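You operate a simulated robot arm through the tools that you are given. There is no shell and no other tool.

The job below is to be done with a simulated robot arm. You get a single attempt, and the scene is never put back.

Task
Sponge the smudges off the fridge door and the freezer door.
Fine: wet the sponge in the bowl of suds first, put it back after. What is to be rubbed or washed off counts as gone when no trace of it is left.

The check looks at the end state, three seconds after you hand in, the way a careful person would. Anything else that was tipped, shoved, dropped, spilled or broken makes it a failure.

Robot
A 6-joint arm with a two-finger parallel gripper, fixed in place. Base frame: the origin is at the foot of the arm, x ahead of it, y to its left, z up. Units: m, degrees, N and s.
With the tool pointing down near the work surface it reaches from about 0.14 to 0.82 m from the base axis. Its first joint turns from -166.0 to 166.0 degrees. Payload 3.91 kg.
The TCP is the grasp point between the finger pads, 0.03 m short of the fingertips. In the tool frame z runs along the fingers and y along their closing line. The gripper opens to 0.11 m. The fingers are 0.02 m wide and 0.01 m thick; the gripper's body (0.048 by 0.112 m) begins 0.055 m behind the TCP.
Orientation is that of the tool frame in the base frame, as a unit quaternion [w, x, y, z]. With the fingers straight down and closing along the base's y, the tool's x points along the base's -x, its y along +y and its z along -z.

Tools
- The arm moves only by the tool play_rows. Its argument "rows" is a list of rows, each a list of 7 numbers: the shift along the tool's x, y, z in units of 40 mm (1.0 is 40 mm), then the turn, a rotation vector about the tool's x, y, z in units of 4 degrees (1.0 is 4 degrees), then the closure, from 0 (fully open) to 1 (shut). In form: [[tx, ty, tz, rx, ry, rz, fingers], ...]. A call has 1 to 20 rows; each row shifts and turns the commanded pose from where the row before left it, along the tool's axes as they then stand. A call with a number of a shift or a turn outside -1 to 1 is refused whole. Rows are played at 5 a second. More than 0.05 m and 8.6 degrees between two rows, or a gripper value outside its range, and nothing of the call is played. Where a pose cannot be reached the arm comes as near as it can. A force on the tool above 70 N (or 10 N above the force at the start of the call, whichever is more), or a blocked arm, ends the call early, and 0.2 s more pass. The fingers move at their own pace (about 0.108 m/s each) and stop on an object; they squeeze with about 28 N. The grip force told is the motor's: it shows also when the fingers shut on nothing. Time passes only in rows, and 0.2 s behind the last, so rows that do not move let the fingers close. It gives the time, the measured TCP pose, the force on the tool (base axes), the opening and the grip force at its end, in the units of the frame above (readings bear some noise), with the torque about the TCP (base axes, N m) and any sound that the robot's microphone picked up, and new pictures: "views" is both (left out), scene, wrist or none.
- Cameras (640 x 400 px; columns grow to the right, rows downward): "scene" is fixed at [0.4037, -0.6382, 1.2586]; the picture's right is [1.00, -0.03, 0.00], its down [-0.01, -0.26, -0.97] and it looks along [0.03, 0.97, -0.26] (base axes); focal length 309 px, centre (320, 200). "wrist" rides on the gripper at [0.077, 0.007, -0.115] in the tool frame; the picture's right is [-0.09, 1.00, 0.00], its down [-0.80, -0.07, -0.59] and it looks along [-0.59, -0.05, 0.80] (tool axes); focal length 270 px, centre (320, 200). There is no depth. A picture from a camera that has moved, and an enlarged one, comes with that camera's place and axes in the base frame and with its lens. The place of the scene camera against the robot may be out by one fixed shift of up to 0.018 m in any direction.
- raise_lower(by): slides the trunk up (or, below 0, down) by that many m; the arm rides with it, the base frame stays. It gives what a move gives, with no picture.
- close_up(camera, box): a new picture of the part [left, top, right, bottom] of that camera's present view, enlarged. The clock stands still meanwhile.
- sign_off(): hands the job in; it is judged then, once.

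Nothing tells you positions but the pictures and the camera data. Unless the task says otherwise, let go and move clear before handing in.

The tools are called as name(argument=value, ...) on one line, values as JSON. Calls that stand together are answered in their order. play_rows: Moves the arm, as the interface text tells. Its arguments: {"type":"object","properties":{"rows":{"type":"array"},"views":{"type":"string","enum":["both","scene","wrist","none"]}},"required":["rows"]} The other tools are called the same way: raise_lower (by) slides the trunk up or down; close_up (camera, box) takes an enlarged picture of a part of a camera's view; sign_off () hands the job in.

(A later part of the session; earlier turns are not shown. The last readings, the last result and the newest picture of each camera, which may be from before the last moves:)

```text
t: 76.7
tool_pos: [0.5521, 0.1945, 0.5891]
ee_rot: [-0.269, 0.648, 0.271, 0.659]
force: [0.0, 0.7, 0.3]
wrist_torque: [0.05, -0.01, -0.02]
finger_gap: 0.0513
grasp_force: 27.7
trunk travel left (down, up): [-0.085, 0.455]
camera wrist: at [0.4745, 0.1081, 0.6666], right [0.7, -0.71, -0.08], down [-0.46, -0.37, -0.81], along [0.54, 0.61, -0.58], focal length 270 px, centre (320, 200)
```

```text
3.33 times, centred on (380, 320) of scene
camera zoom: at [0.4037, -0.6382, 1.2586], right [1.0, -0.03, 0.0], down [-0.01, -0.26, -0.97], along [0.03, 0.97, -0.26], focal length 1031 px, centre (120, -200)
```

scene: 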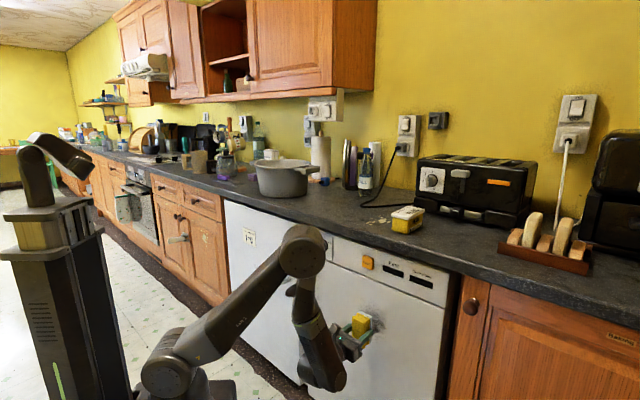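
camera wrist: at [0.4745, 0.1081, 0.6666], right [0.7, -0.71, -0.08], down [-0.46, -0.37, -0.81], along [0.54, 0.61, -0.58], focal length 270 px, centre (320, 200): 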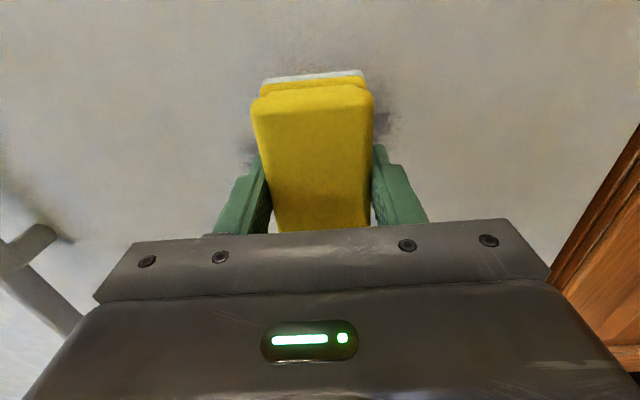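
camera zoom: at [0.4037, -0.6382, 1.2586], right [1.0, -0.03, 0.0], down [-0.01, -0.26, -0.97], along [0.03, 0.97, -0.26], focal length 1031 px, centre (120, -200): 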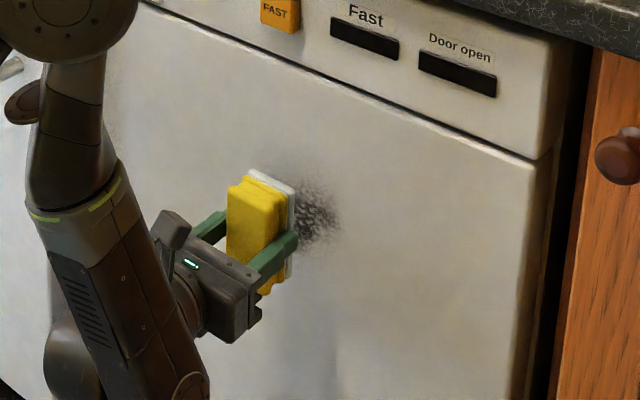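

The sponge is in front of the smudge with a few centimetres to go. I'll creep in until I feel contact.

play_rows(rows=[[0, 0, 0.2, 0, 0, 0, 1], [0, 0, 0.2, 0, 0, 0, 1], [0, 0, 0.15, 0, 0, 0, 1], [0, 0, 0.05, 0, 0, 0, 1], [0, 0, 0.05, 0, 0, 0, 1]], views="wrist")

close_up(camera="scene", box=[340, 290, 420, 350])

```text
t: 77.9
tool_pos: [0.5691, 0.2148, 0.5905]
ee_rot: [-0.27, 0.649, 0.271, 0.658]
force: [0.1, 0.0, -0.5]
wrist_torque: [0.0, -0.02, 0.0]
finger_gap: 0.0513
grasp_force: 28.1
trunk travel left (down, up): [-0.085, 0.455]
camera wrist: at [0.4926, 0.1272, 0.6667], right [0.7, -0.7, -0.08], down [-0.46, -0.37, -0.81], along [0.54, 0.61, -0.58], focal length 270 px, centre (320, 200)
```

wrist: 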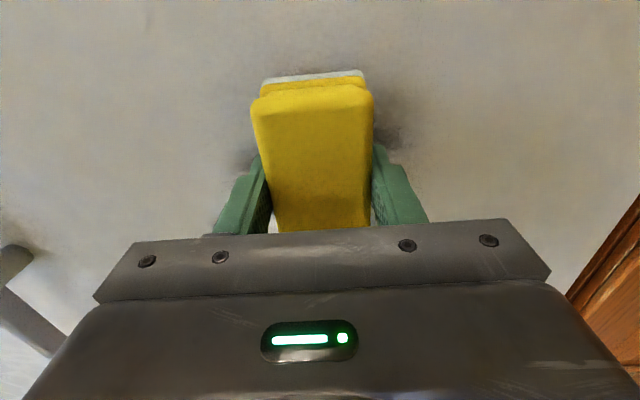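

```text
6.67 times, centred on (380, 320) of scene
camera zoom: at [0.4037, -0.6382, 1.2586], right [1.0, -0.03, 0.0], down [-0.01, -0.26, -0.97], along [0.03, 0.97, -0.26], focal length 2062 px, centre (-80, -600)
```

zoom: 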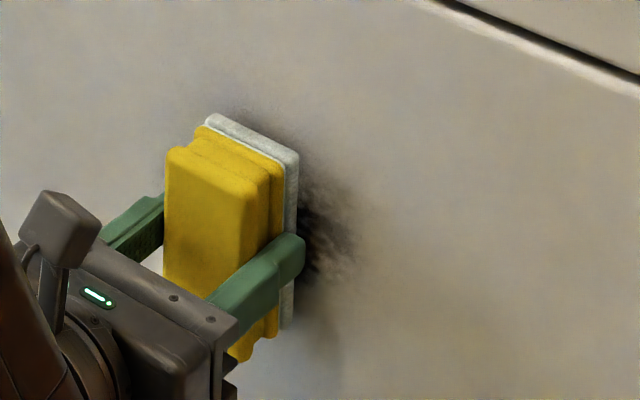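

No contact yet at n ≈ 0.554. Continuing in 2 mm steps.

play_rows(rows=[[0, 0, 0.05, 0, 0, 0, 1], [0, 0, 0.05, 0, 0, 0, 1]], views="none")

play_rows(rows=[[0, 0, 0.05, 0, 0, 0, 1], [0, 0, 0.05, 0, 0, 0, 1]], views="none")

```text
t: 78.5
tool_pos: [0.5705, 0.2168, 0.5916]
ee_rot: [-0.269, 0.649, 0.27, 0.658]
force: [0.4, 0.5, -0.5]
wrist_torque: [0.01, 0.0, 0.02]
finger_gap: 0.0509
grasp_force: 28.5
trunk travel left (down, up): [-0.085, 0.455]
```

```text
t: 79.1
tool_pos: [0.5744, 0.2195, 0.5915]
ee_rot: [-0.27, 0.648, 0.271, 0.658]
force: [0.2, -0.2, -0.8]
wrist_torque: [0.0, 0.0, 0.0]
finger_gap: 0.0513
grasp_force: 28.3
trunk travel left (down, up): [-0.085, 0.455]
```

Still free at n ≈ 0.561. I'll keep creeping in.

play_rows(rows=[[0, 0, 0.05, 0, 0, 0, 1], [0, 0, 0.05, 0, 0, 0, 1]], views="none")

play_rows(rows=[[0, 0, 0.05, 0, 0, 0, 1], [0, 0, 0.05, 0, 0, 0, 1]], views="wrist")

close_up(camera="scene", box=[340, 290, 420, 350])

```text
t: 79.7
tool_pos: [0.5752, 0.2201, 0.5922]
ee_rot: [-0.269, 0.65, 0.269, 0.658]
force: [-25.0, -26.1, -1.1]
wrist_torque: [-0.05, 0.02, 0.08]
finger_gap: 0.0513
grasp_force: 28.0
trunk travel left (down, up): [-0.085, 0.455]
```

```text
t: 80.3
tool_pos: [0.5784, 0.2237, 0.5928]
ee_rot: [-0.27, 0.648, 0.27, 0.659]
force: [-19.2, -25.9, -0.7]
wrist_torque: [0.0, 0.06, 0.03]
finger_gap: 0.0508
grasp_force: 27.9
trunk travel left (down, up): [-0.085, 0.455]
camera wrist: at [0.5025, 0.1372, 0.6678], right [0.7, -0.71, -0.08], down [-0.46, -0.37, -0.81], along [0.54, 0.61, -0.58], focal length 270 px, centre (320, 200)
```

wrist: 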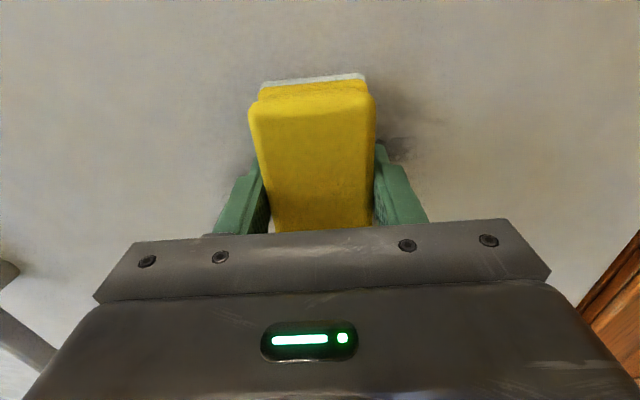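

```text
6.67 times, centred on (380, 320) of scene
camera zoom: at [0.4037, -0.6382, 1.2586], right [1.0, -0.03, 0.0], down [-0.01, -0.26, -0.97], along [0.03, 0.97, -0.26], focal length 2062 px, centre (-80, -600)
```

zoom: 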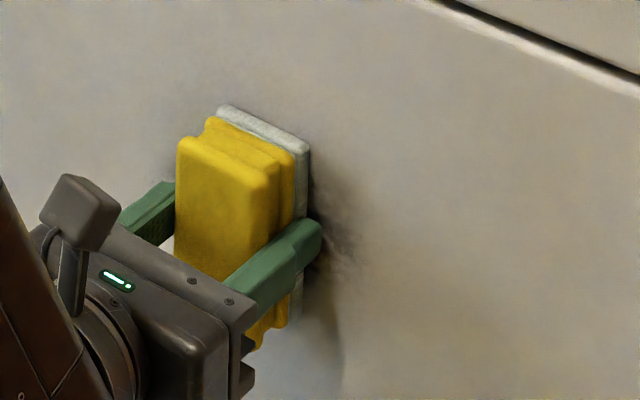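

Contact with about 30 N, which is more than needed; the sponge has pushed back a few mm in the fingers. I'll ease off a little before rubbing.

play_rows(rows=[[0, 0, -0.03, 0, 0, 0, 1], [0, 0, 0, 0, 0, 0, 1]], views="none")

```text
t: 80.9
tool_pos: [0.579, 0.2233, 0.5917]
ee_rot: [-0.27, 0.648, 0.271, 0.659]
force: [-5.8, -11.8, 0.3]
wrist_torque: [0.04, 0.01, -0.05]
finger_gap: 0.0511
grasp_force: 28.0
trunk travel left (down, up): [-0.085, 0.455]
```

About 12 N of pressure now. I'll rub to the right in small steps and watch the force.

play_rows(rows=[[0, 0.2, 0, 0, 0, 0, 1], [0, 0.25, 0, 0, 0, 0, 1], [0, 0.25, 0, 0, 0, 0, 1]], views="none")

close_up(camera="scene", box=[340, 280, 440, 355])

```text
t: 81.7
tool_pos: [0.5979, 0.2037, 0.5918]
ee_rot: [-0.27, 0.649, 0.271, 0.658]
force: [-7.0, -1.0, -0.5]
wrist_torque: [0.0, -0.35, 0.15]
finger_gap: 0.0511
grasp_force: 28.3
trunk travel left (down, up): [-0.085, 0.455]
```

```text
5.33 times, centred on (390, 318) of scene
camera zoom: at [0.4037, -0.6382, 1.2586], right [1.0, -0.03, 0.0], down [-0.01, -0.26, -0.97], along [0.03, 0.97, -0.26], focal length 1650 px, centre (-53, -427)
```

zoom: 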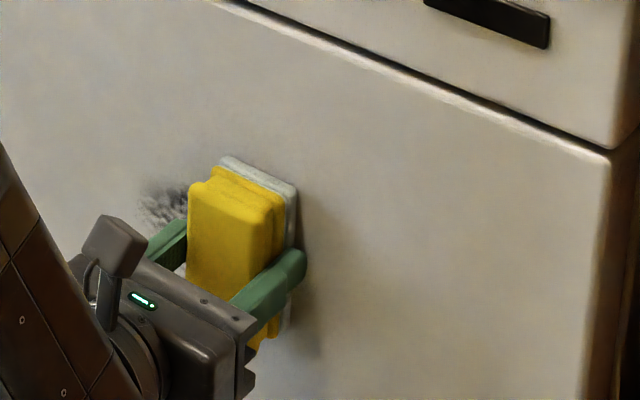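

The sponge glides and the smudge under it is going. I'll continue right past the edge of the smudge, then sweep back left.

play_rows(rows=[[0, 0.25, 0.008, 0, 0, 0, 1], [0, 0.25, 0.004, 0, 0, 0, 1], [0, 0.25, 0.004, 0, 0, 0, 1], [0, 0.2, 0, 0, 0, 0, 1]], views="none")

play_rows(rows=[[0, -0.25, 0, 0, 0, 0, 1], [0, -0.25, 0, 0, 0, 0, 1], [0, -0.25, 0, 0, 0, 0, 1], [0, -0.25, 0, 0, 0, 0, 1], [0, -0.25, 0, 0, 0, 0, 1], [0, -0.25, 0, 0, 0, 0, 1]], views="none")

close_up(camera="scene", box=[340, 280, 440, 355])

```text
t: 82.7
tool_pos: [0.6249, 0.1794, 0.5917]
ee_rot: [-0.27, 0.648, 0.272, 0.658]
force: [-37.0, -6.3, -2.4]
wrist_torque: [0.05, -0.02, 0.49]
finger_gap: 0.0511
grasp_force: 28.0
trunk travel left (down, up): [-0.085, 0.455]
```

```text
t: 84.1
tool_pos: [0.5819, 0.2204, 0.5916]
ee_rot: [-0.27, 0.648, 0.271, 0.658]
force: [-6.0, -30.7, 1.8]
wrist_torque: [-0.03, 0.0, -0.47]
finger_gap: 0.0514
grasp_force: 28.2
trunk travel left (down, up): [-0.085, 0.455]
```

```text
5.33 times, centred on (390, 318) of scene
camera zoom: at [0.4037, -0.6382, 1.2586], right [1.0, -0.03, 0.0], down [-0.01, -0.26, -0.97], along [0.03, 0.97, -0.26], focal length 1650 px, centre (-53, -427)
```

zoom: 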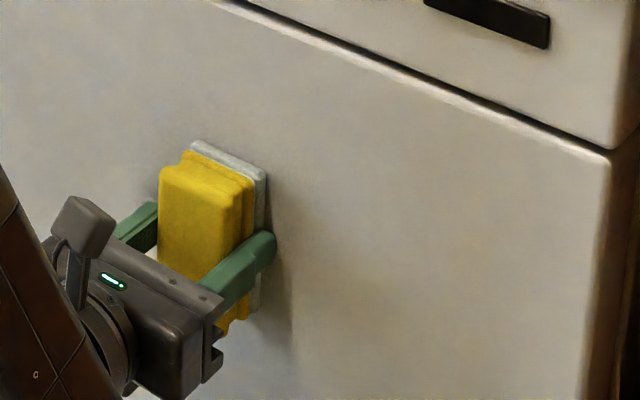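

The right side is clean. Pressure is a bit high at 26 N, so I'll ease slightly and continue leftwards over the rest of the smudge.

play_rows(rows=[[0, -0.2, -0.015, 0, 0, 0, 1], [0, -0.25, 0, 0, 0, 0, 1], [0, -0.25, 0, 0, 0, 0, 1], [0, -0.25, 0, 0, 0, 0, 1]], views="none")

play_rows(rows=[[0, -0.25, 0, 0, 0, 0, 1], [0, -0.25, 0, 0, 0, 0, 1], [0, -0.25, 0, 0, 0, 0, 1], [0, -0.25, 0, 0, 0, 0, 1], [0, -0.25, 0, 0, 0, 0, 1]], views="none")

close_up(camera="scene", box=[320, 270, 440, 360])

```text
t: 85.1
tool_pos: [0.5573, 0.2479, 0.59]
ee_rot: [-0.27, 0.648, 0.271, 0.659]
force: [-3.8, -14.7, 1.0]
wrist_torque: [0.13, -0.03, -0.11]
finger_gap: 0.0512
grasp_force: 27.9
trunk travel left (down, up): [-0.085, 0.455]
```

```text
t: 86.3
tool_pos: [0.5204, 0.2834, 0.5902]
ee_rot: [-0.27, 0.648, 0.271, 0.658]
force: [-0.8, -1.9, -0.8]
wrist_torque: [0.08, -0.02, -0.01]
finger_gap: 0.0512
grasp_force: 27.9
trunk travel left (down, up): [-0.085, 0.455]
```

```text
4.44 times, centred on (380, 315) of scene
camera zoom: at [0.4037, -0.6382, 1.2586], right [1.0, -0.03, 0.0], down [-0.01, -0.26, -0.97], along [0.03, 0.97, -0.26], focal length 1375 px, centre (53, -311)
```

zoom: 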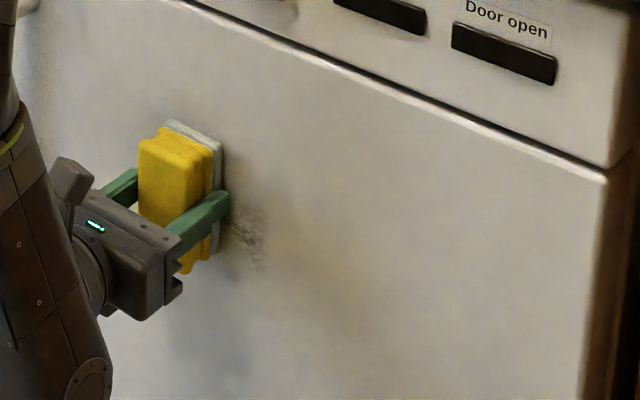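

A little smudge remains around u 0.22, z 0.57, where the pressure had dropped because the door runs about 1.5° off my stroke. I'll turn the tool to match, press again and sweep back.

play_rows(rows=[[0, 0, 0, -0.4, 0, 0, 1], [0, 0, 0.02, 0, 0, 0, 1], [0, 0, 0.01, 0, 0, 0, 1]], views="none")

```text
t: 87.1
tool_pos: [0.5201, 0.2827, 0.5907]
ee_rot: [-0.26, 0.652, 0.262, 0.662]
force: [-18.2, -10.8, -3.3]
wrist_torque: [-0.05, -0.09, 0.74]
finger_gap: 0.0511
grasp_force: 28.6
trunk travel left (down, up): [-0.085, 0.455]
```

The torque shows only the sponge's left edge touching, so the turn was wrong; the earlier heading was flat. I'll turn back and set the pressure again.

play_rows(rows=[[0, 0, -0.02, 0.4, 0, 0, 1], [0, 0, 0, 0, 0, 0, 1]], views="none")

play_rows(rows=[[0, 0, 0.02, 0, 0, 0, 1], [0, 0, 0, 0, 0, 0, 1]], views="none")

```text
t: 87.7
tool_pos: [0.5206, 0.282, 0.5908]
ee_rot: [-0.269, 0.649, 0.27, 0.659]
force: [-9.4, -5.9, -3.9]
wrist_torque: [-0.05, 0.11, 0.09]
finger_gap: 0.051
grasp_force: 28.0
trunk travel left (down, up): [-0.085, 0.455]
```

```text
t: 88.3
tool_pos: [0.521, 0.2805, 0.5909]
ee_rot: [-0.269, 0.649, 0.27, 0.658]
force: [-15.3, -14.2, -3.4]
wrist_torque: [-0.07, 0.06, 0.04]
finger_gap: 0.0512
grasp_force: 27.7
trunk travel left (down, up): [-0.085, 0.455]
```

Flat contact again with about 20 N. Sweeping right over the leftover spot.

play_rows(rows=[[0, 0.2, 0, 0, 0, 0, 1], [0, 0.2, 0, 0, 0, 0, 1], [0, 0.2, 0, 0, 0, 0, 1], [0, 0.2, 0, 0, 0, 0, 1], [0, 0.2, 0, 0, 0, 0, 1], [0, 0.2, 0, 0, 0, 0, 1]], views="none")

close_up(camera="scene", box=[320, 270, 440, 360])

```text
t: 89.7
tool_pos: [0.555, 0.2484, 0.5918]
ee_rot: [-0.27, 0.647, 0.272, 0.66]
force: [-22.2, -4.3, 0.1]
wrist_torque: [0.01, 0.03, 0.37]
finger_gap: 0.0509
grasp_force: 28.0
trunk travel left (down, up): [-0.085, 0.455]
```

```text
4.44 times, centred on (380, 315) of scene
camera zoom: at [0.4037, -0.6382, 1.2586], right [1.0, -0.03, 0.0], down [-0.01, -0.26, -0.97], along [0.03, 0.97, -0.26], focal length 1375 px, centre (53, -311)
```

zoom: 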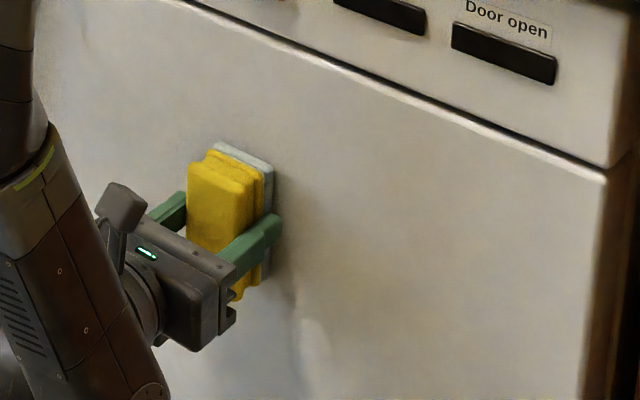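

The leftover spot is under the sponge at good pressure. I'll finish this stroke, then make passes slightly lower and slightly higher to cover the margins.

play_rows(rows=[[0, 0.25, 0, 0, 0, 0, 1], [0, 0.25, 0, 0, 0, 0, 1], [0, 0.25, 0, 0, 0, 0, 1], [0, 0.25, 0, 0, 0, 0, 1], [0, 0.25, 0, 0, 0, 0, 1]], views="none")

play_rows(rows=[[-0.2, 0, 0, 0, 0, 0, 1], [-0.2, 0, 0, 0, 0, 0, 1], [0, -0.25, 0, 0, 0, 0, 1], [0, -0.25, 0, 0, 0, 0, 1], [0, -0.25, 0, 0, 0, 0, 1], [0, -0.25, 0, 0, 0, 0, 1]], views="none")

close_up(camera="scene", box=[320, 270, 440, 360])

```text
t: 90.9
tool_pos: [0.5903, 0.2126, 0.5931]
ee_rot: [-0.269, 0.648, 0.27, 0.659]
force: [-18.5, -4.0, -0.7]
wrist_torque: [0.03, 0.03, 0.31]
finger_gap: 0.0515
grasp_force: 27.5
trunk travel left (down, up): [-0.085, 0.455]
```

```text
t: 92.3
tool_pos: [0.5632, 0.2424, 0.5733]
ee_rot: [-0.269, 0.649, 0.27, 0.658]
force: [-2.7, -17.4, -0.5]
wrist_torque: [0.12, -0.06, -0.25]
finger_gap: 0.051
grasp_force: 27.9
trunk travel left (down, up): [-0.085, 0.455]
```

```text
4.44 times, centred on (380, 315) of scene
camera zoom: at [0.4037, -0.6382, 1.2586], right [1.0, -0.03, 0.0], down [-0.01, -0.26, -0.97], along [0.03, 0.97, -0.26], focal length 1375 px, centre (53, -311)
```

zoom: 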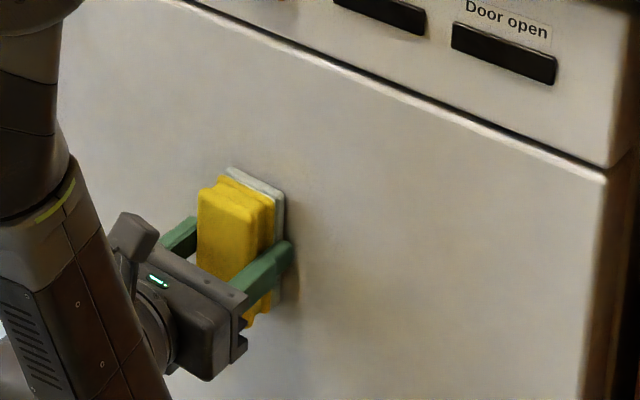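

Forces are steady. Continuing left along the lower pass, then up and back right along the upper pass.

play_rows(rows=[[0, -0.25, 0.004, 0, 0, 0, 1], [0, -0.25, 0.004, 0, 0, 0, 1], [0, -0.25, 0.004, 0, 0, 0, 1], [0, -0.25, 0.004, 0, 0, 0, 1], [0, -0.25, 0.004, 0, 0, 0, 1], [0, -0.25, 0, 0, 0, 0, 1]], views="none")

play_rows(rows=[[0.25, 0, 0, 0, 0, 0, 1], [0.25, 0, 0, 0, 0, 0, 1], [0.25, 0, 0, 0, 0, 0, 1], [0.15, 0, 0, 0, 0, 0, 1]], views="none")

play_rows(rows=[[0, 0.25, 0, 0, 0, 0, 1], [0, 0.25, 0, 0, 0, 0, 1], [0, 0.25, 0, 0, 0, 0, 1], [0, 0.25, 0, 0, 0, 0, 1], [0, 0.25, 0, 0, 0, 0, 1], [0, 0.25, 0, 0, 0, 0, 1], [0, 0.25, 0, 0, 0, 0, 1]], views="none")

close_up(camera="scene", box=[320, 270, 440, 360])

```text
t: 93.7
tool_pos: [0.5205, 0.2838, 0.574]
ee_rot: [-0.269, 0.649, 0.27, 0.658]
force: [-8.3, -35.9, -0.7]
wrist_torque: [-0.01, -0.02, -0.43]
finger_gap: 0.051
grasp_force: 28.3
trunk travel left (down, up): [-0.085, 0.455]
```

```text
t: 94.7
tool_pos: [0.5208, 0.285, 0.61]
ee_rot: [-0.27, 0.648, 0.271, 0.658]
force: [-14.9, -15.0, -12.8]
wrist_torque: [-0.46, 0.46, 0.17]
finger_gap: 0.0512
grasp_force: 28.2
trunk travel left (down, up): [-0.085, 0.455]
```

```text
t: 96.3
tool_pos: [0.5716, 0.2359, 0.6117]
ee_rot: [-0.27, 0.647, 0.272, 0.659]
force: [-17.3, -3.7, 0.2]
wrist_torque: [0.09, -0.21, 0.23]
finger_gap: 0.0512
grasp_force: 28.1
trunk travel left (down, up): [-0.085, 0.455]
```

```text
4.44 times, centred on (380, 315) of scene
camera zoom: at [0.4037, -0.6382, 1.2586], right [1.0, -0.03, 0.0], down [-0.01, -0.26, -0.97], along [0.03, 0.97, -0.26], focal length 1375 px, centre (53, -311)
```

zoom: 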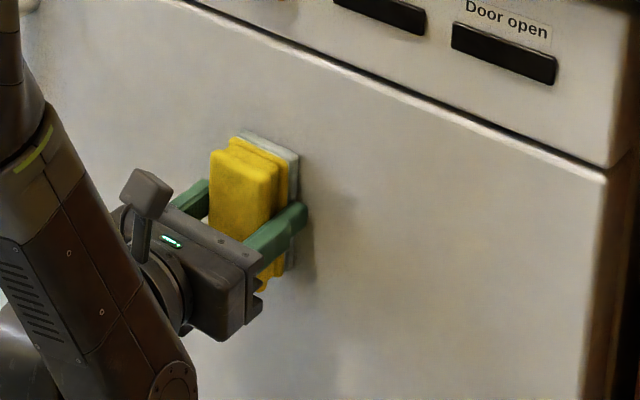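

Continuing the upper pass to the right end, then I'll back off and inspect the freezer door.

play_rows(rows=[[0, 0.25, 0, 0, 0, 0, 1], [0, 0.25, 0, 0, 0, 0, 1], [0, 0.25, 0, 0, 0, 0, 1], [0, 0.25, 0, 0, 0, 0, 1], [0, 0.25, 0, 0, 0, 0, 1], [0, 0.25, 0, 0, 0, 0, 1], [0, 0.2, 0, 0, 0, 0, 1]], views="none")

play_rows(rows=[[0, 0, -0.2, 0, 0, 0, 1], [0, 0, -0.8, 0, 0, 0, 1], [0, 0, -0.8, 0, 0, 0, 1], [0, 0, -0.8, 0, 0, 0, 1]])

close_up(camera="scene", box=[320, 270, 440, 360])

close_up(camera="wrist", box=[60, 0, 580, 240])

```text
t: 97.9
tool_pos: [0.6187, 0.1877, 0.6106]
ee_rot: [-0.27, 0.648, 0.271, 0.658]
force: [-2.5, -1.1, 0.7]
wrist_torque: [0.03, 0.04, 0.08]
finger_gap: 0.0513
grasp_force: 27.7
trunk travel left (down, up): [-0.085, 0.455]
```

```text
t: 98.9
tool_pos: [0.544, 0.1142, 0.6093]
ee_rot: [-0.27, 0.649, 0.271, 0.658]
force: [0.3, 0.2, -0.8]
wrist_torque: [0.01, -0.04, -0.02]
finger_gap: 0.0509
grasp_force: 28.2
trunk travel left (down, up): [-0.085, 0.455]
camera wrist: at [0.4679, 0.0273, 0.6852], right [0.7, -0.7, -0.08], down [-0.46, -0.37, -0.81], along [0.54, 0.61, -0.58], focal length 270 px, centre (320, 200)
```

scene: 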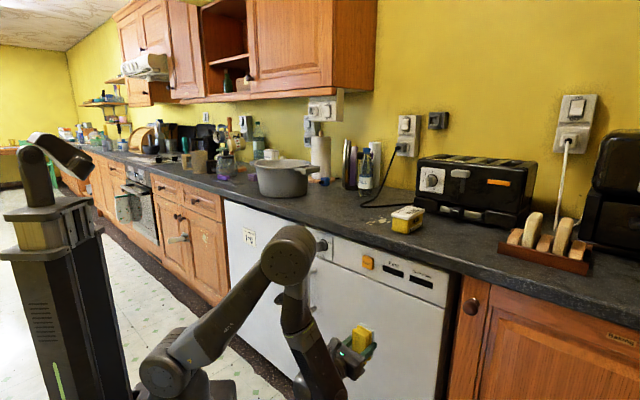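
wrist: 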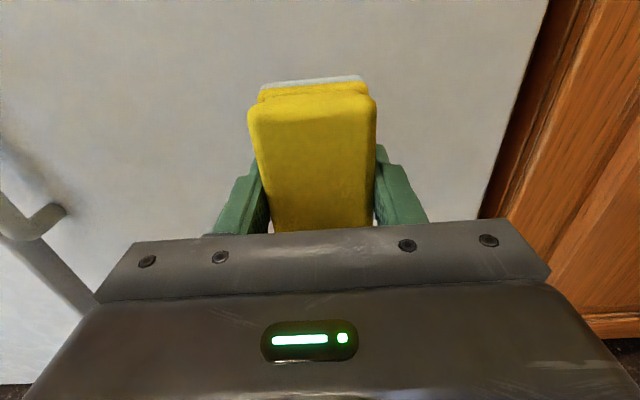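

```text
4.44 times, centred on (380, 315) of scene
camera zoom: at [0.4037, -0.6382, 1.2586], right [1.0, -0.03, 0.0], down [-0.01, -0.26, -0.97], along [0.03, 0.97, -0.26], focal length 1375 px, centre (53, -311)
```

zoom: 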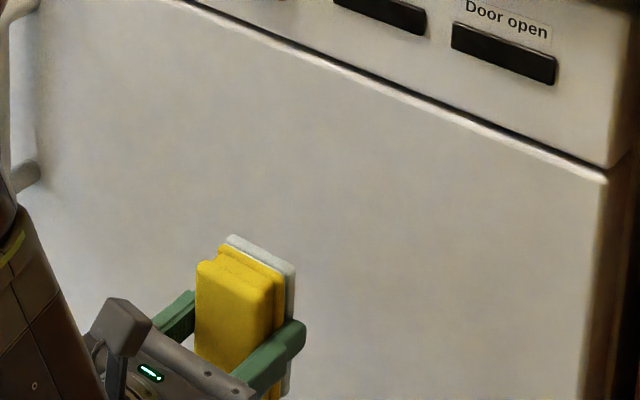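

```text
1.23 times, centred on (320, 120) of wrist
camera zoom: at [0.4679, 0.0273, 0.6852], right [0.7, -0.7, -0.08], down [-0.46, -0.37, -0.81], along [0.54, 0.61, -0.58], focal length 333 px, centre (320, 298)
```

zoom: 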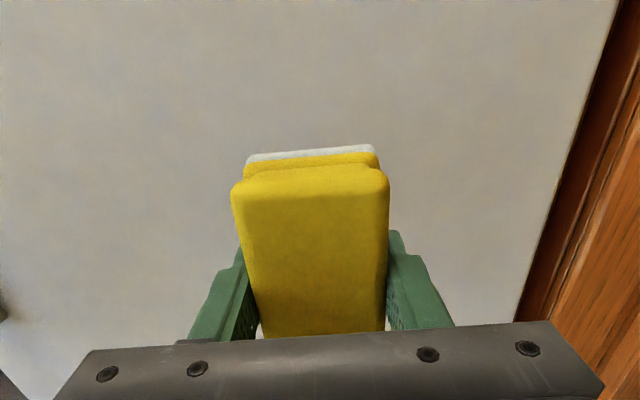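

The visible part of the freezer door looks clean. I'll raise the sponge out of the line of sight to check the whole area.

play_rows(rows=[[0.8, 0, -0.2, 0, 0, 0, 1], [0.8, 0, 0, 0, 0, 0, 1], [0.8, 0, 0, 0, 0, 0, 1], [0.8, 0, 0, 0, 0, 0, 1], [0.8, 0, 0, 0, 0, 0, 1]])

close_up(camera="scene", box=[320, 270, 440, 360])

close_up(camera="scene", box=[335, 290, 405, 350])

```text
t: 100.1
tool_pos: [0.5383, 0.1075, 0.7701]
ee_rot: [-0.269, 0.649, 0.27, 0.658]
force: [0.4, 0.2, 0.3]
wrist_torque: [0.01, 0.0, 0.04]
finger_gap: 0.0511
grasp_force: 28.0
trunk travel left (down, up): [-0.085, 0.455]
camera wrist: at [0.4609, 0.0209, 0.8466], right [0.7, -0.71, -0.08], down [-0.46, -0.37, -0.81], along [0.54, 0.61, -0.58], focal length 270 px, centre (320, 200)
```

scene: 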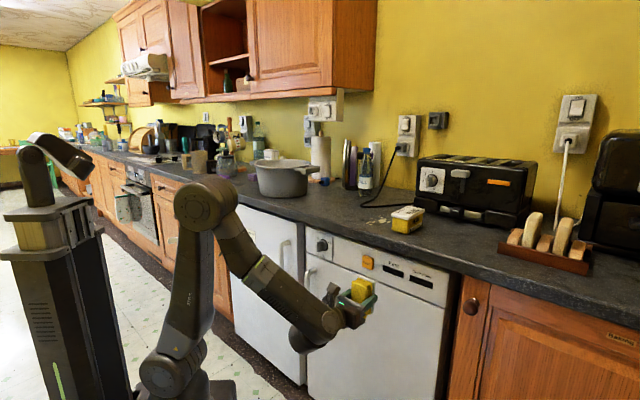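
wrist: 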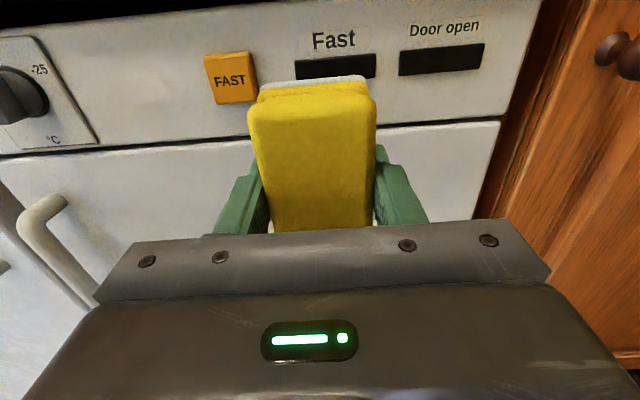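

```text
4.44 times, centred on (380, 315) of scene
camera zoom: at [0.4037, -0.6382, 1.2586], right [1.0, -0.03, 0.0], down [-0.01, -0.26, -0.97], along [0.03, 0.97, -0.26], focal length 1375 px, centre (53, -311)
```

zoom: 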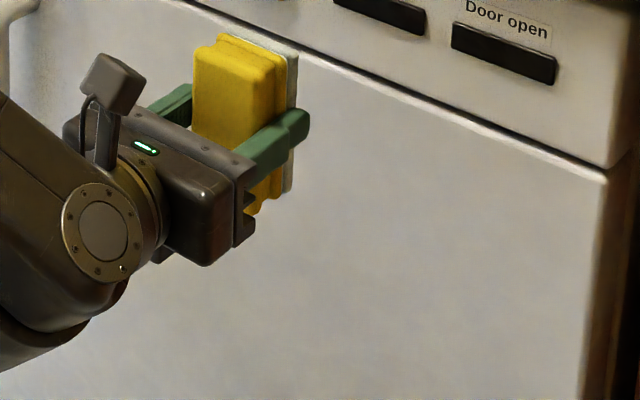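

```text
6.67 times, centred on (370, 320) of scene
camera zoom: at [0.4037, -0.6382, 1.2586], right [1.0, -0.03, 0.0], down [-0.01, -0.26, -0.97], along [0.03, 0.97, -0.26], focal length 2062 px, centre (-13, -600)
```

zoom: 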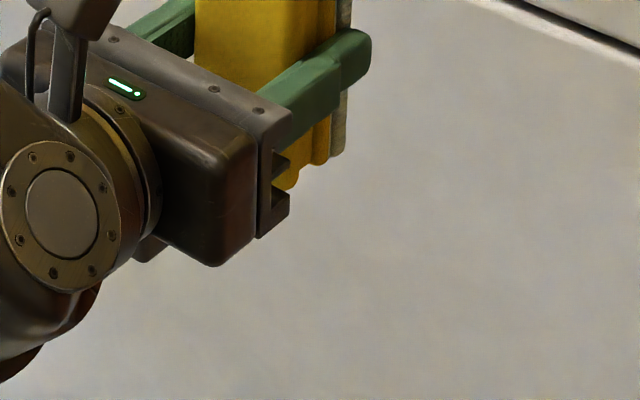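

The freezer door looks clean wherever I can see it; the small hidden part will show once the arm moves away. Next the fridge: I'll try sliding left with the tool still facing the doors and see whether the wrist allows it.

play_rows(rows=[[0, -0.6, 0, 0, 0, 0, 1], [0, -0.7, 0, 0, 0, 0, 1], [0, -0.7, 0, 0, 0, 0, 1], [0, -0.7, 0, 0, 0, 0, 1], [0, -0.7, 0, 0, 0, 0, 1], [0, -0.7, 0, 0, 0, 0, 1], [0, -0.7, 0, 0, 0, 0, 1]])

close_up(camera="scene", box=[320, 270, 440, 360])

```text
t: 101.7
tool_pos: [0.4012, 0.2438, 0.7693]
ee_rot: [-0.269, 0.649, 0.271, 0.658]
force: [-0.4, -0.2, -0.1]
wrist_torque: [0.02, 0.0, 0.02]
finger_gap: 0.0509
grasp_force: 27.8
trunk travel left (down, up): [-0.085, 0.455]
camera wrist: at [0.3244, 0.1568, 0.8446], right [0.7, -0.71, -0.08], down [-0.46, -0.37, -0.81], along [0.54, 0.61, -0.58], focal length 270 px, centre (320, 200)
```

scene: 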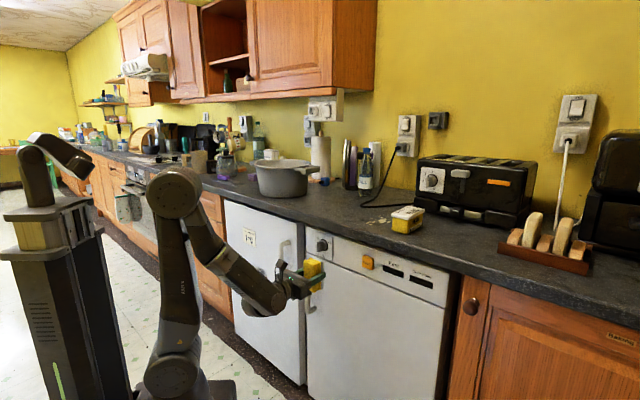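
wrist: 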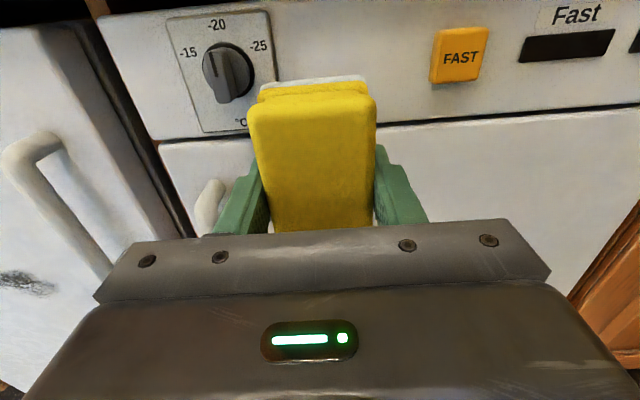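

```text
4.44 times, centred on (380, 315) of scene
camera zoom: at [0.4037, -0.6382, 1.2586], right [1.0, -0.03, 0.0], down [-0.01, -0.26, -0.97], along [0.03, 0.97, -0.26], focal length 1375 px, centre (53, -311)
```

zoom: 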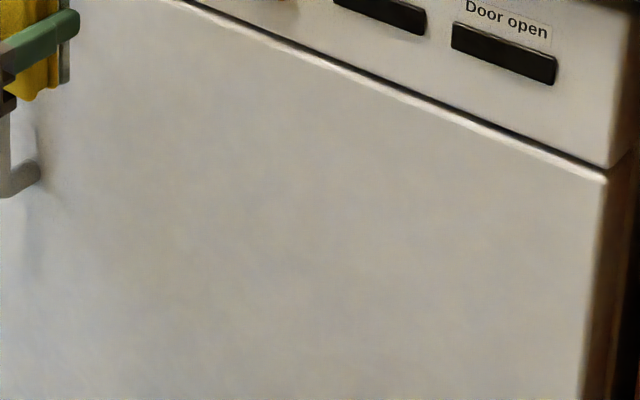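

The freezer door is completely clean. I'll keep sliding left carefully, watching for any reach warning as the arm passes straight ahead.

play_rows(rows=[[0, -0.5, 0, 0, 0, 0, 1], [0, -0.5, 0, 0, 0, 0, 1], [0, -0.5, 0, 0, 0, 0, 1]], views="none")

play_rows(rows=[[0, -0.4, 0, 0, 0, 0, 1], [0, -0.4, 0, 0, 0, 0, 1]], views="none")

```text
t: 102.5
tool_pos: [0.3591, 0.2862, 0.7689]
ee_rot: [-0.27, 0.648, 0.271, 0.659]
force: [0.4, 0.2, -0.8]
wrist_torque: [-0.01, 0.01, 0.0]
finger_gap: 0.0511
grasp_force: 28.2
trunk travel left (down, up): [-0.085, 0.455]
```

```text
t: 103.1
tool_pos: [0.3431, 0.3029, 0.7692]
ee_rot: [-0.271, 0.648, 0.272, 0.658]
force: [-0.7, 0.0, 0.3]
wrist_torque: [0.01, 0.01, 0.02]
finger_gap: 0.0513
grasp_force: 27.9
out of reach, approached as far as the arm can: row 2
trunk travel left (down, up): [-0.085, 0.455]
```

The wrist reaches its limit near straight ahead, so I need to swing round on the other side for the fridge. First I'll reverse: turn the tool to point left, staying well clear of the handles.

play_rows(rows=[[0, 0, -0.12, 0.5, 0, 0, 1], [0, 0, -0.12, 1, 0, 0, 1], [0, 0, -0.12, 1, 0, 0, 1], [0, 0, -0.12, 1, 0, 0, 1], [0, 0, -0.12, 1, 0, 0, 1], [0, 0, -0.12, 1, 0, 0, 1], [0, 0, -0.1, 1, 0, 0, 1], [0, 0, -0.1, 1, 0, 0, 1], [0, 0, -0.1, 1, 0, 0, 1], [0, 0, -0.1, 1, 0, 0, 1], [0, 0, 0, 1, 0, 0, 1], [0, 0, 0, 1, 0, 0, 1]])

```text
t: 105.7
tool_pos: [0.3202, 0.2646, 0.7673]
ee_rot: [-0.502, 0.492, 0.507, 0.5]
force: [-0.1, 0.2, 1.0]
wrist_torque: [-0.03, -0.01, -0.01]
finger_gap: 0.0511
grasp_force: 28.1
trunk travel left (down, up): [-0.085, 0.455]
camera wrist: at [0.3287, 0.1492, 0.8449], right [1.0, 0.02, -0.07], down [-0.05, -0.59, -0.8], along [-0.06, 0.81, -0.59], focal length 270 px, centre (320, 200)
```

scene: 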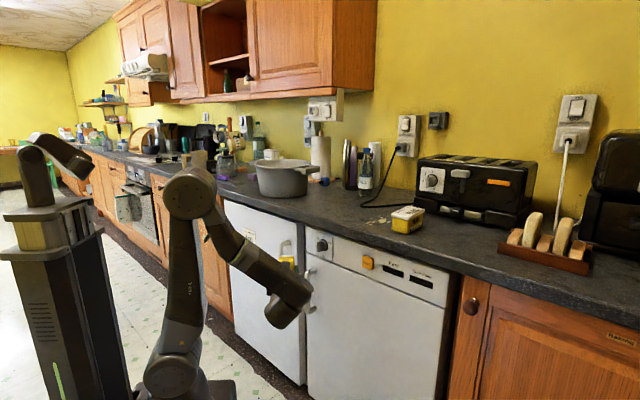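
wrist: 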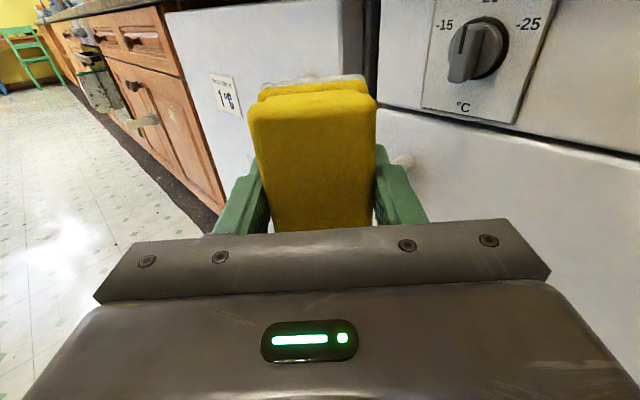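

The tool is halfway to pointing left, clear of everything. Continuing the turn, then tipping it back to pointing down.

play_rows(rows=[[0, 0, 0, 1, 0, 0, 1], [0, 0, 0, 1, 0, 0, 1], [0, 0, 0, 1, 0, 0, 1], [0, 0, 0, 1, 0, 0, 1], [0, 0, 0, 1, 0, 0, 1], [0, 0, 0, 1, 0, 0, 1], [0, 0, 0, 1, 0, 0, 1], [0, 0, 0, 1, 0, 0, 1], [0, 0, 0, 1, 0, 0, 1], [0, 0, 0, 1, 0, 0, 1], [0, 0, 0, 1, 0, 0, 1]], views="scene")

play_rows(rows=[[0, 0, 0, 0, -1, 0, 1], [0, 0, 0, 0, -1, 0, 1], [0, 0, 0, 0, -1, 0, 1], [0, 0, 0, 0, -1, 0, 1], [0, 0, 0, 0, -1, 0, 1], [0, 0, 0, 0, -1, 0, 1], [0, 0, 0, 0, -1, 0, 1], [0, 0, 0, 0, -1, 0, 1], [0, 0, 0, 0, -1, 0, 1], [0, 0, 0, 0, -1, 0, 1], [0, 0, 0, 0, -1, 0, 1], [0, 0, 0, 0, -1, 0, 1]])

```text
t: 108.1
tool_pos: [0.3201, 0.2649, 0.7682]
ee_rot: [-0.649, 0.268, 0.657, 0.275]
force: [-0.2, -0.2, -0.9]
wrist_torque: [-0.02, 0.0, -0.05]
finger_gap: 0.0511
grasp_force: 28.1
trunk travel left (down, up): [-0.085, 0.455]
```

scene: 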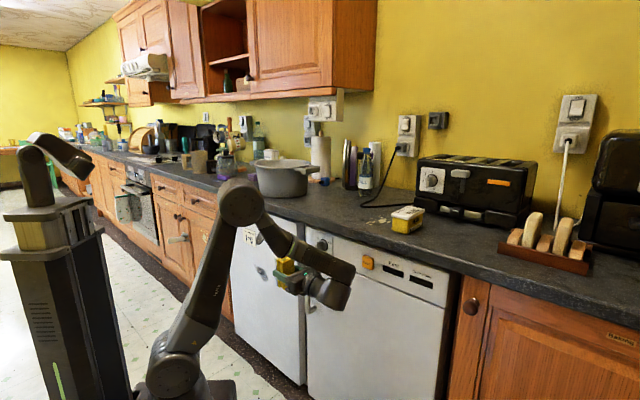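

```text
t: 110.7
tool_pos: [0.3196, 0.264, 0.7674]
ee_rot: [-0.326, 0.356, 0.864, 0.141]
force: [0.7, -0.5, 0.1]
wrist_torque: [0.0, 0.02, -0.03]
finger_gap: 0.051
grasp_force: 28.1
trunk travel left (down, up): [-0.085, 0.455]
camera wrist: at [0.3375, 0.2547, 0.905], right [0.75, 0.66, -0.05], down [0.65, -0.75, -0.09], along [-0.09, 0.04, -1.0], focal length 270 px, centre (320, 200)
```

scene: 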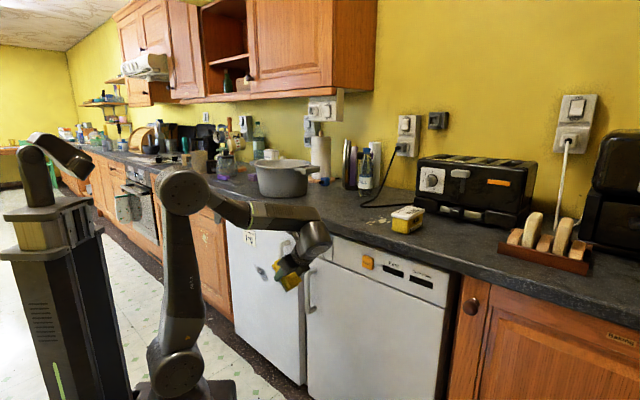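
wrist: 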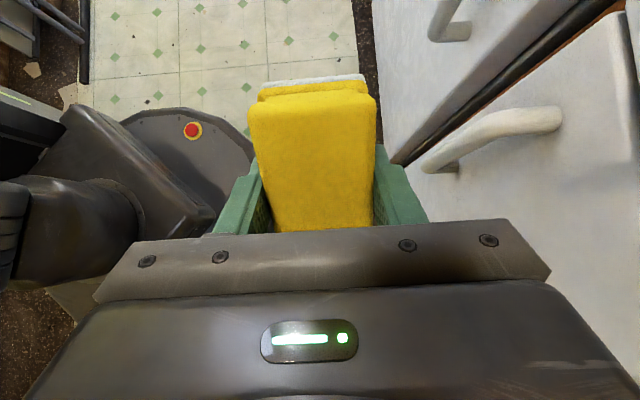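

Halfway back to pointing down, with clear space to the handles. Finishing the tilt, then sliding right and rotating the gripper about its own axis.

play_rows(rows=[[0, 0, 0, 0, -1, 0, 1], [0, 0, 0, 0, -1, 0, 1], [0, 0, 0, 0, -1, 0, 1], [0, 0, 0, 0, -1, 0, 1], [0, 0, 0, 0, -1, 0, 1], [0, 0, 0, 0, -1, 0, 1], [0, 0, 0, 0, -1, 0, 1], [0, 0, 0, 0, -1, 0, 1], [0, 0, 0, 0, -1, 0, 1], [0, 0, 0, 0, -1, 0, 1], [0, 0, 0, 0, -0.4, 0, 1], [-0.6, 0, 0, 0, 0, 0, 1], [-0.6, 0, 0, 0, 0, 0, 1], [-0.6, 0, 0, 0, 0, 0, 1], [-0.6, 0, 0, 0, 0, 0, 1], [-0.6, 0, 0, 0, 0, 0, 1]])

```text
t: 114.1
tool_pos: [0.4064, 0.1787, 0.7693]
ee_rot: [0.002, 0.383, 0.924, 0.006]
force: [0.3, -0.3, -0.5]
wrist_torque: [-0.01, -0.01, 0.01]
finger_gap: 0.0512
grasp_force: 28.3
trunk travel left (down, up): [-0.085, 0.455]
camera wrist: at [0.3558, 0.2373, 0.8845], right [0.77, 0.64, 0.01], down [0.51, -0.62, 0.59], along [0.39, -0.45, -0.8], focal length 270 px, centre (320, 200)
```

scene: 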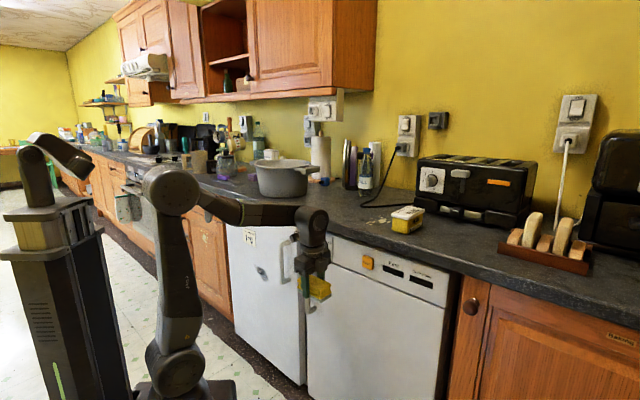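
wrist: 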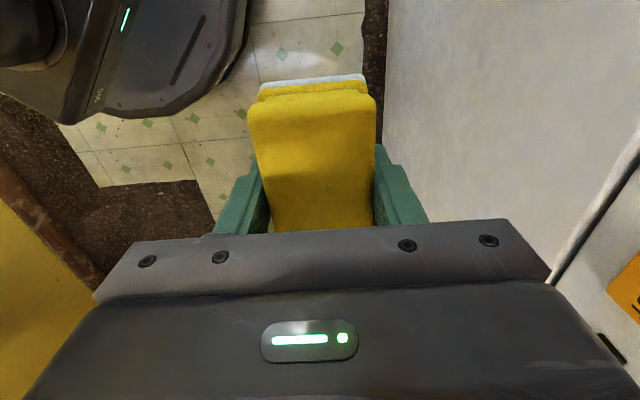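

Tool is pointing straight down in front of the freezer, clear all round. Now rotating it 90° about its own axis so that the next tilt goes to the right.

play_rows(rows=[[0, 0, 0, 0, 0, -1, 1], [0, 0, 0, 0, 0, -1, 1], [0, 0, 0, 0, 0, -1, 1], [0, 0, 0, 0, 0, -1, 1], [0, 0, 0, 0, 0, -1, 1], [0, 0, 0, 0, 0, -1, 1], [0, 0, 0, 0, 0, -1, 1], [0, 0, 0, 0, 0, -1, 1], [0, 0, 0, 0, 0, -1, 1], [0, 0, 0, 0, 0, -1, 1], [0, 0, 0, 0, 0, -1, 1], [0, 0, 0, 0, 0, -1, 1], [0, 0, 0, 0, 0, -1, 1], [0, 0, 0, 0, 0, -1, 1], [0, 0, 0, 0, 0, -1, 1], [0, 0, 0, 0, 0, -1, 1], [0, 0, 0, 0, 0, -1, 1], [0, 0, 0, 0, 0, -1, 1], [0, 0, 0, 0, 0, -1, 1], [0, 0, 0, 0, 0, -1, 1]], views="none")

play_rows(rows=[[0, 0, 0, 0, 0, -1, 1], [0, 0, 0, 0, 0, -1, 1], [0, 0, 0, 0, 0, -0.5, 1], [0, 0, 0, 1, 0, 0, 1], [0, 0, 0, 1, 0, 0, 1], [0, 0, 0, 1, 0, 0, 1], [0, 0, 0, 1, 0, 0, 1], [0, 0, 0, 1, 0, 0, 1], [0, 0, 0, 1, 0, 0, 1], [0, 0, 0, 1, 0, 0, 1], [0, 0, 0, 1, 0, 0, 1]])

```text
t: 118.3
tool_pos: [0.4058, 0.1786, 0.7686]
ee_rot: [0.005, -0.301, 0.954, 0.003]
force: [-0.2, -0.9, -0.3]
wrist_torque: [0.0, -0.01, 0.01]
finger_gap: 0.0509
grasp_force: 27.7
trunk travel left (down, up): [-0.085, 0.455]
```

```text
t: 120.7
tool_pos: [0.4057, 0.1797, 0.768]
ee_rot: [0.111, -0.365, 0.889, -0.253]
force: [0.6, -0.1, 0.2]
wrist_torque: [-0.03, 0.01, 0.02]
finger_gap: 0.0512
grasp_force: 28.3
trunk travel left (down, up): [-0.085, 0.455]
camera wrist: at [0.3036, 0.1708, 0.8604], right [-0.53, 0.66, -0.53], down [0.38, 0.74, 0.55], along [0.76, 0.09, -0.65], focal length 270 px, centre (320, 200)
```

scene: 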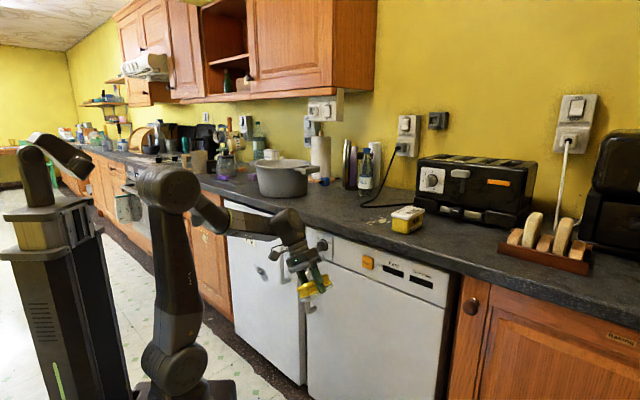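
wrist: 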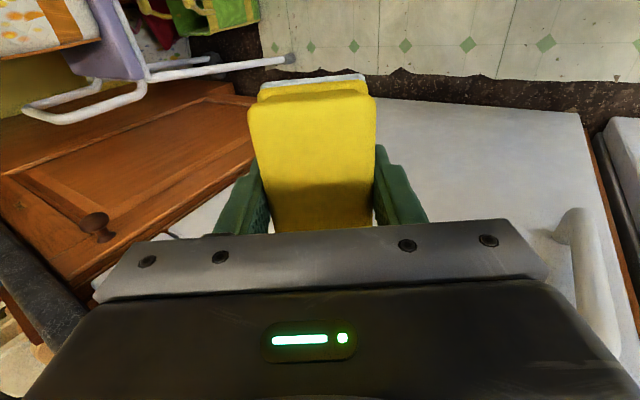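

Tilting to the right works too. Continuing to horizontal.

play_rows(rows=[[0, 0, 0, 1, 0, 0, 1], [0, 0, 0, 1, 0, 0, 1], [0, 0, 0, 1, 0, 0, 1], [0, 0, 0, 1, 0, 0, 1], [0, 0, 0, 1, 0, 0, 1], [0, 0, 0, 1, 0, 0, 1], [0, 0, 0, 1, 0, 0, 1], [0, 0, 0, 1, 0, 0, 1], [0, 0, 0, 1, 0, 0, 1], [0, 0, 0, 1, 0, 0, 1], [0, 0, 0, 1, 0, 0, 1], [0, 0, 0, 1, 0, 0, 1], [0, 0, 0, 1, 0, 0, 1], [0, 0, 0, 1, 0, 0, 1], [0, 0, 0, 0.5, 0, 0, 1]])

```text
t: 123.9
tool_pos: [0.4049, 0.179, 0.7675]
ee_rot: [0.274, -0.267, 0.655, -0.652]
force: [0.7, 0.4, -0.3]
wrist_torque: [-0.01, 0.02, 0.01]
finger_gap: 0.0511
grasp_force: 27.9
trunk travel left (down, up): [-0.085, 0.455]
camera wrist: at [0.2708, 0.2056, 0.7606], right [0.07, 0.07, -0.99], down [0.15, 0.99, 0.08], along [0.99, -0.15, 0.06], focal length 270 px, centre (320, 200)
```

scene: 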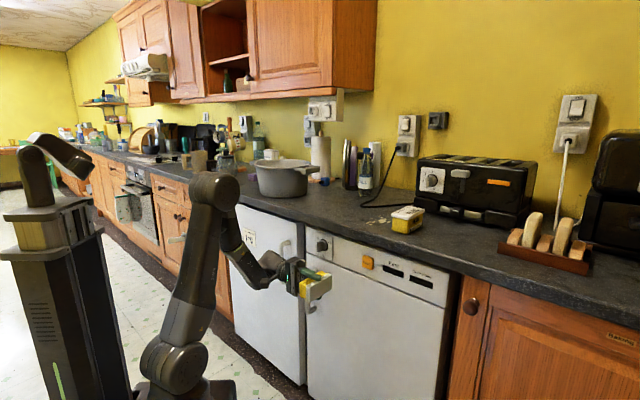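
wrist: 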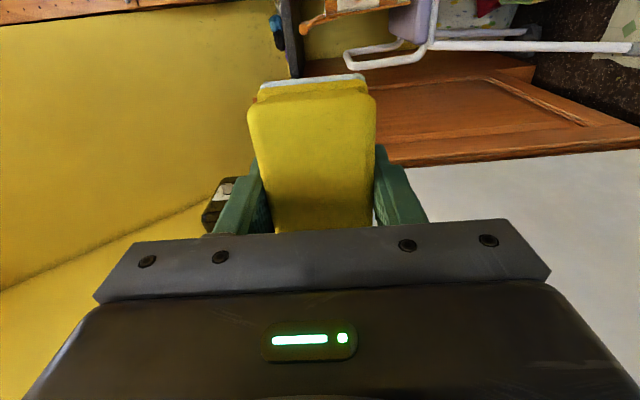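

The tool points right, horizontal. Now I'll swing it to face the doors while sliding left to the fridge, staying clear of the handles.

play_rows(rows=[[0, 0, -0.533, 0, -1, 0, 1], [-0.037, 0, -0.532, 0, -1, 0, 1], [-0.074, 0, -0.528, 0, -1, 0, 1], [-0.111, 0, -0.521, 0, -1, 0, 1], [-0.147, 0, -0.512, 0, -1, 0, 1], [-0.182, 0, -0.501, 0, -1, 0, 1], [-0.217, 0, -0.487, 0, -1, 0, 1], [-0.25, 0, -0.471, 0, -1, 0, 1], [-0.282, 0, -0.452, 0, -1, 0, 1], [-0.313, 0, -0.431, 0, -1, 0, 1], [-0.343, 0, -0.408, 0, -1, 0, 1], [-0.37, 0, -0.383, 0, -1, 0, 1]])

```text
t: 126.5
tool_pos: [0.2259, 0.3623, 0.7687]
ee_rot: [0.517, -0.509, 0.486, -0.487]
force: [0.8, 0.1, -0.3]
wrist_torque: [0.01, -0.01, 0.0]
finger_gap: 0.0513
grasp_force: 28.1
trunk travel left (down, up): [-0.085, 0.455]
camera wrist: at [0.1164, 0.2779, 0.7602], right [0.0, 0.1, -1.0], down [-0.64, 0.77, 0.07], along [0.77, 0.63, 0.06], focal length 270 px, centre (320, 200)
```

scene: 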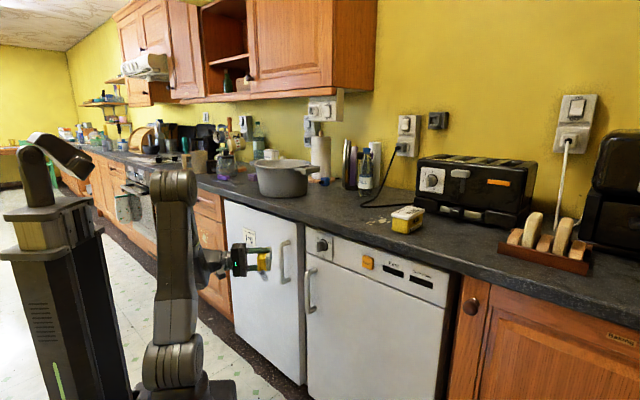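
wrist: 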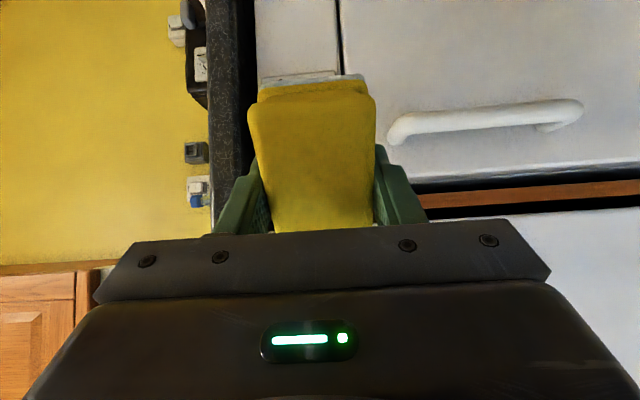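

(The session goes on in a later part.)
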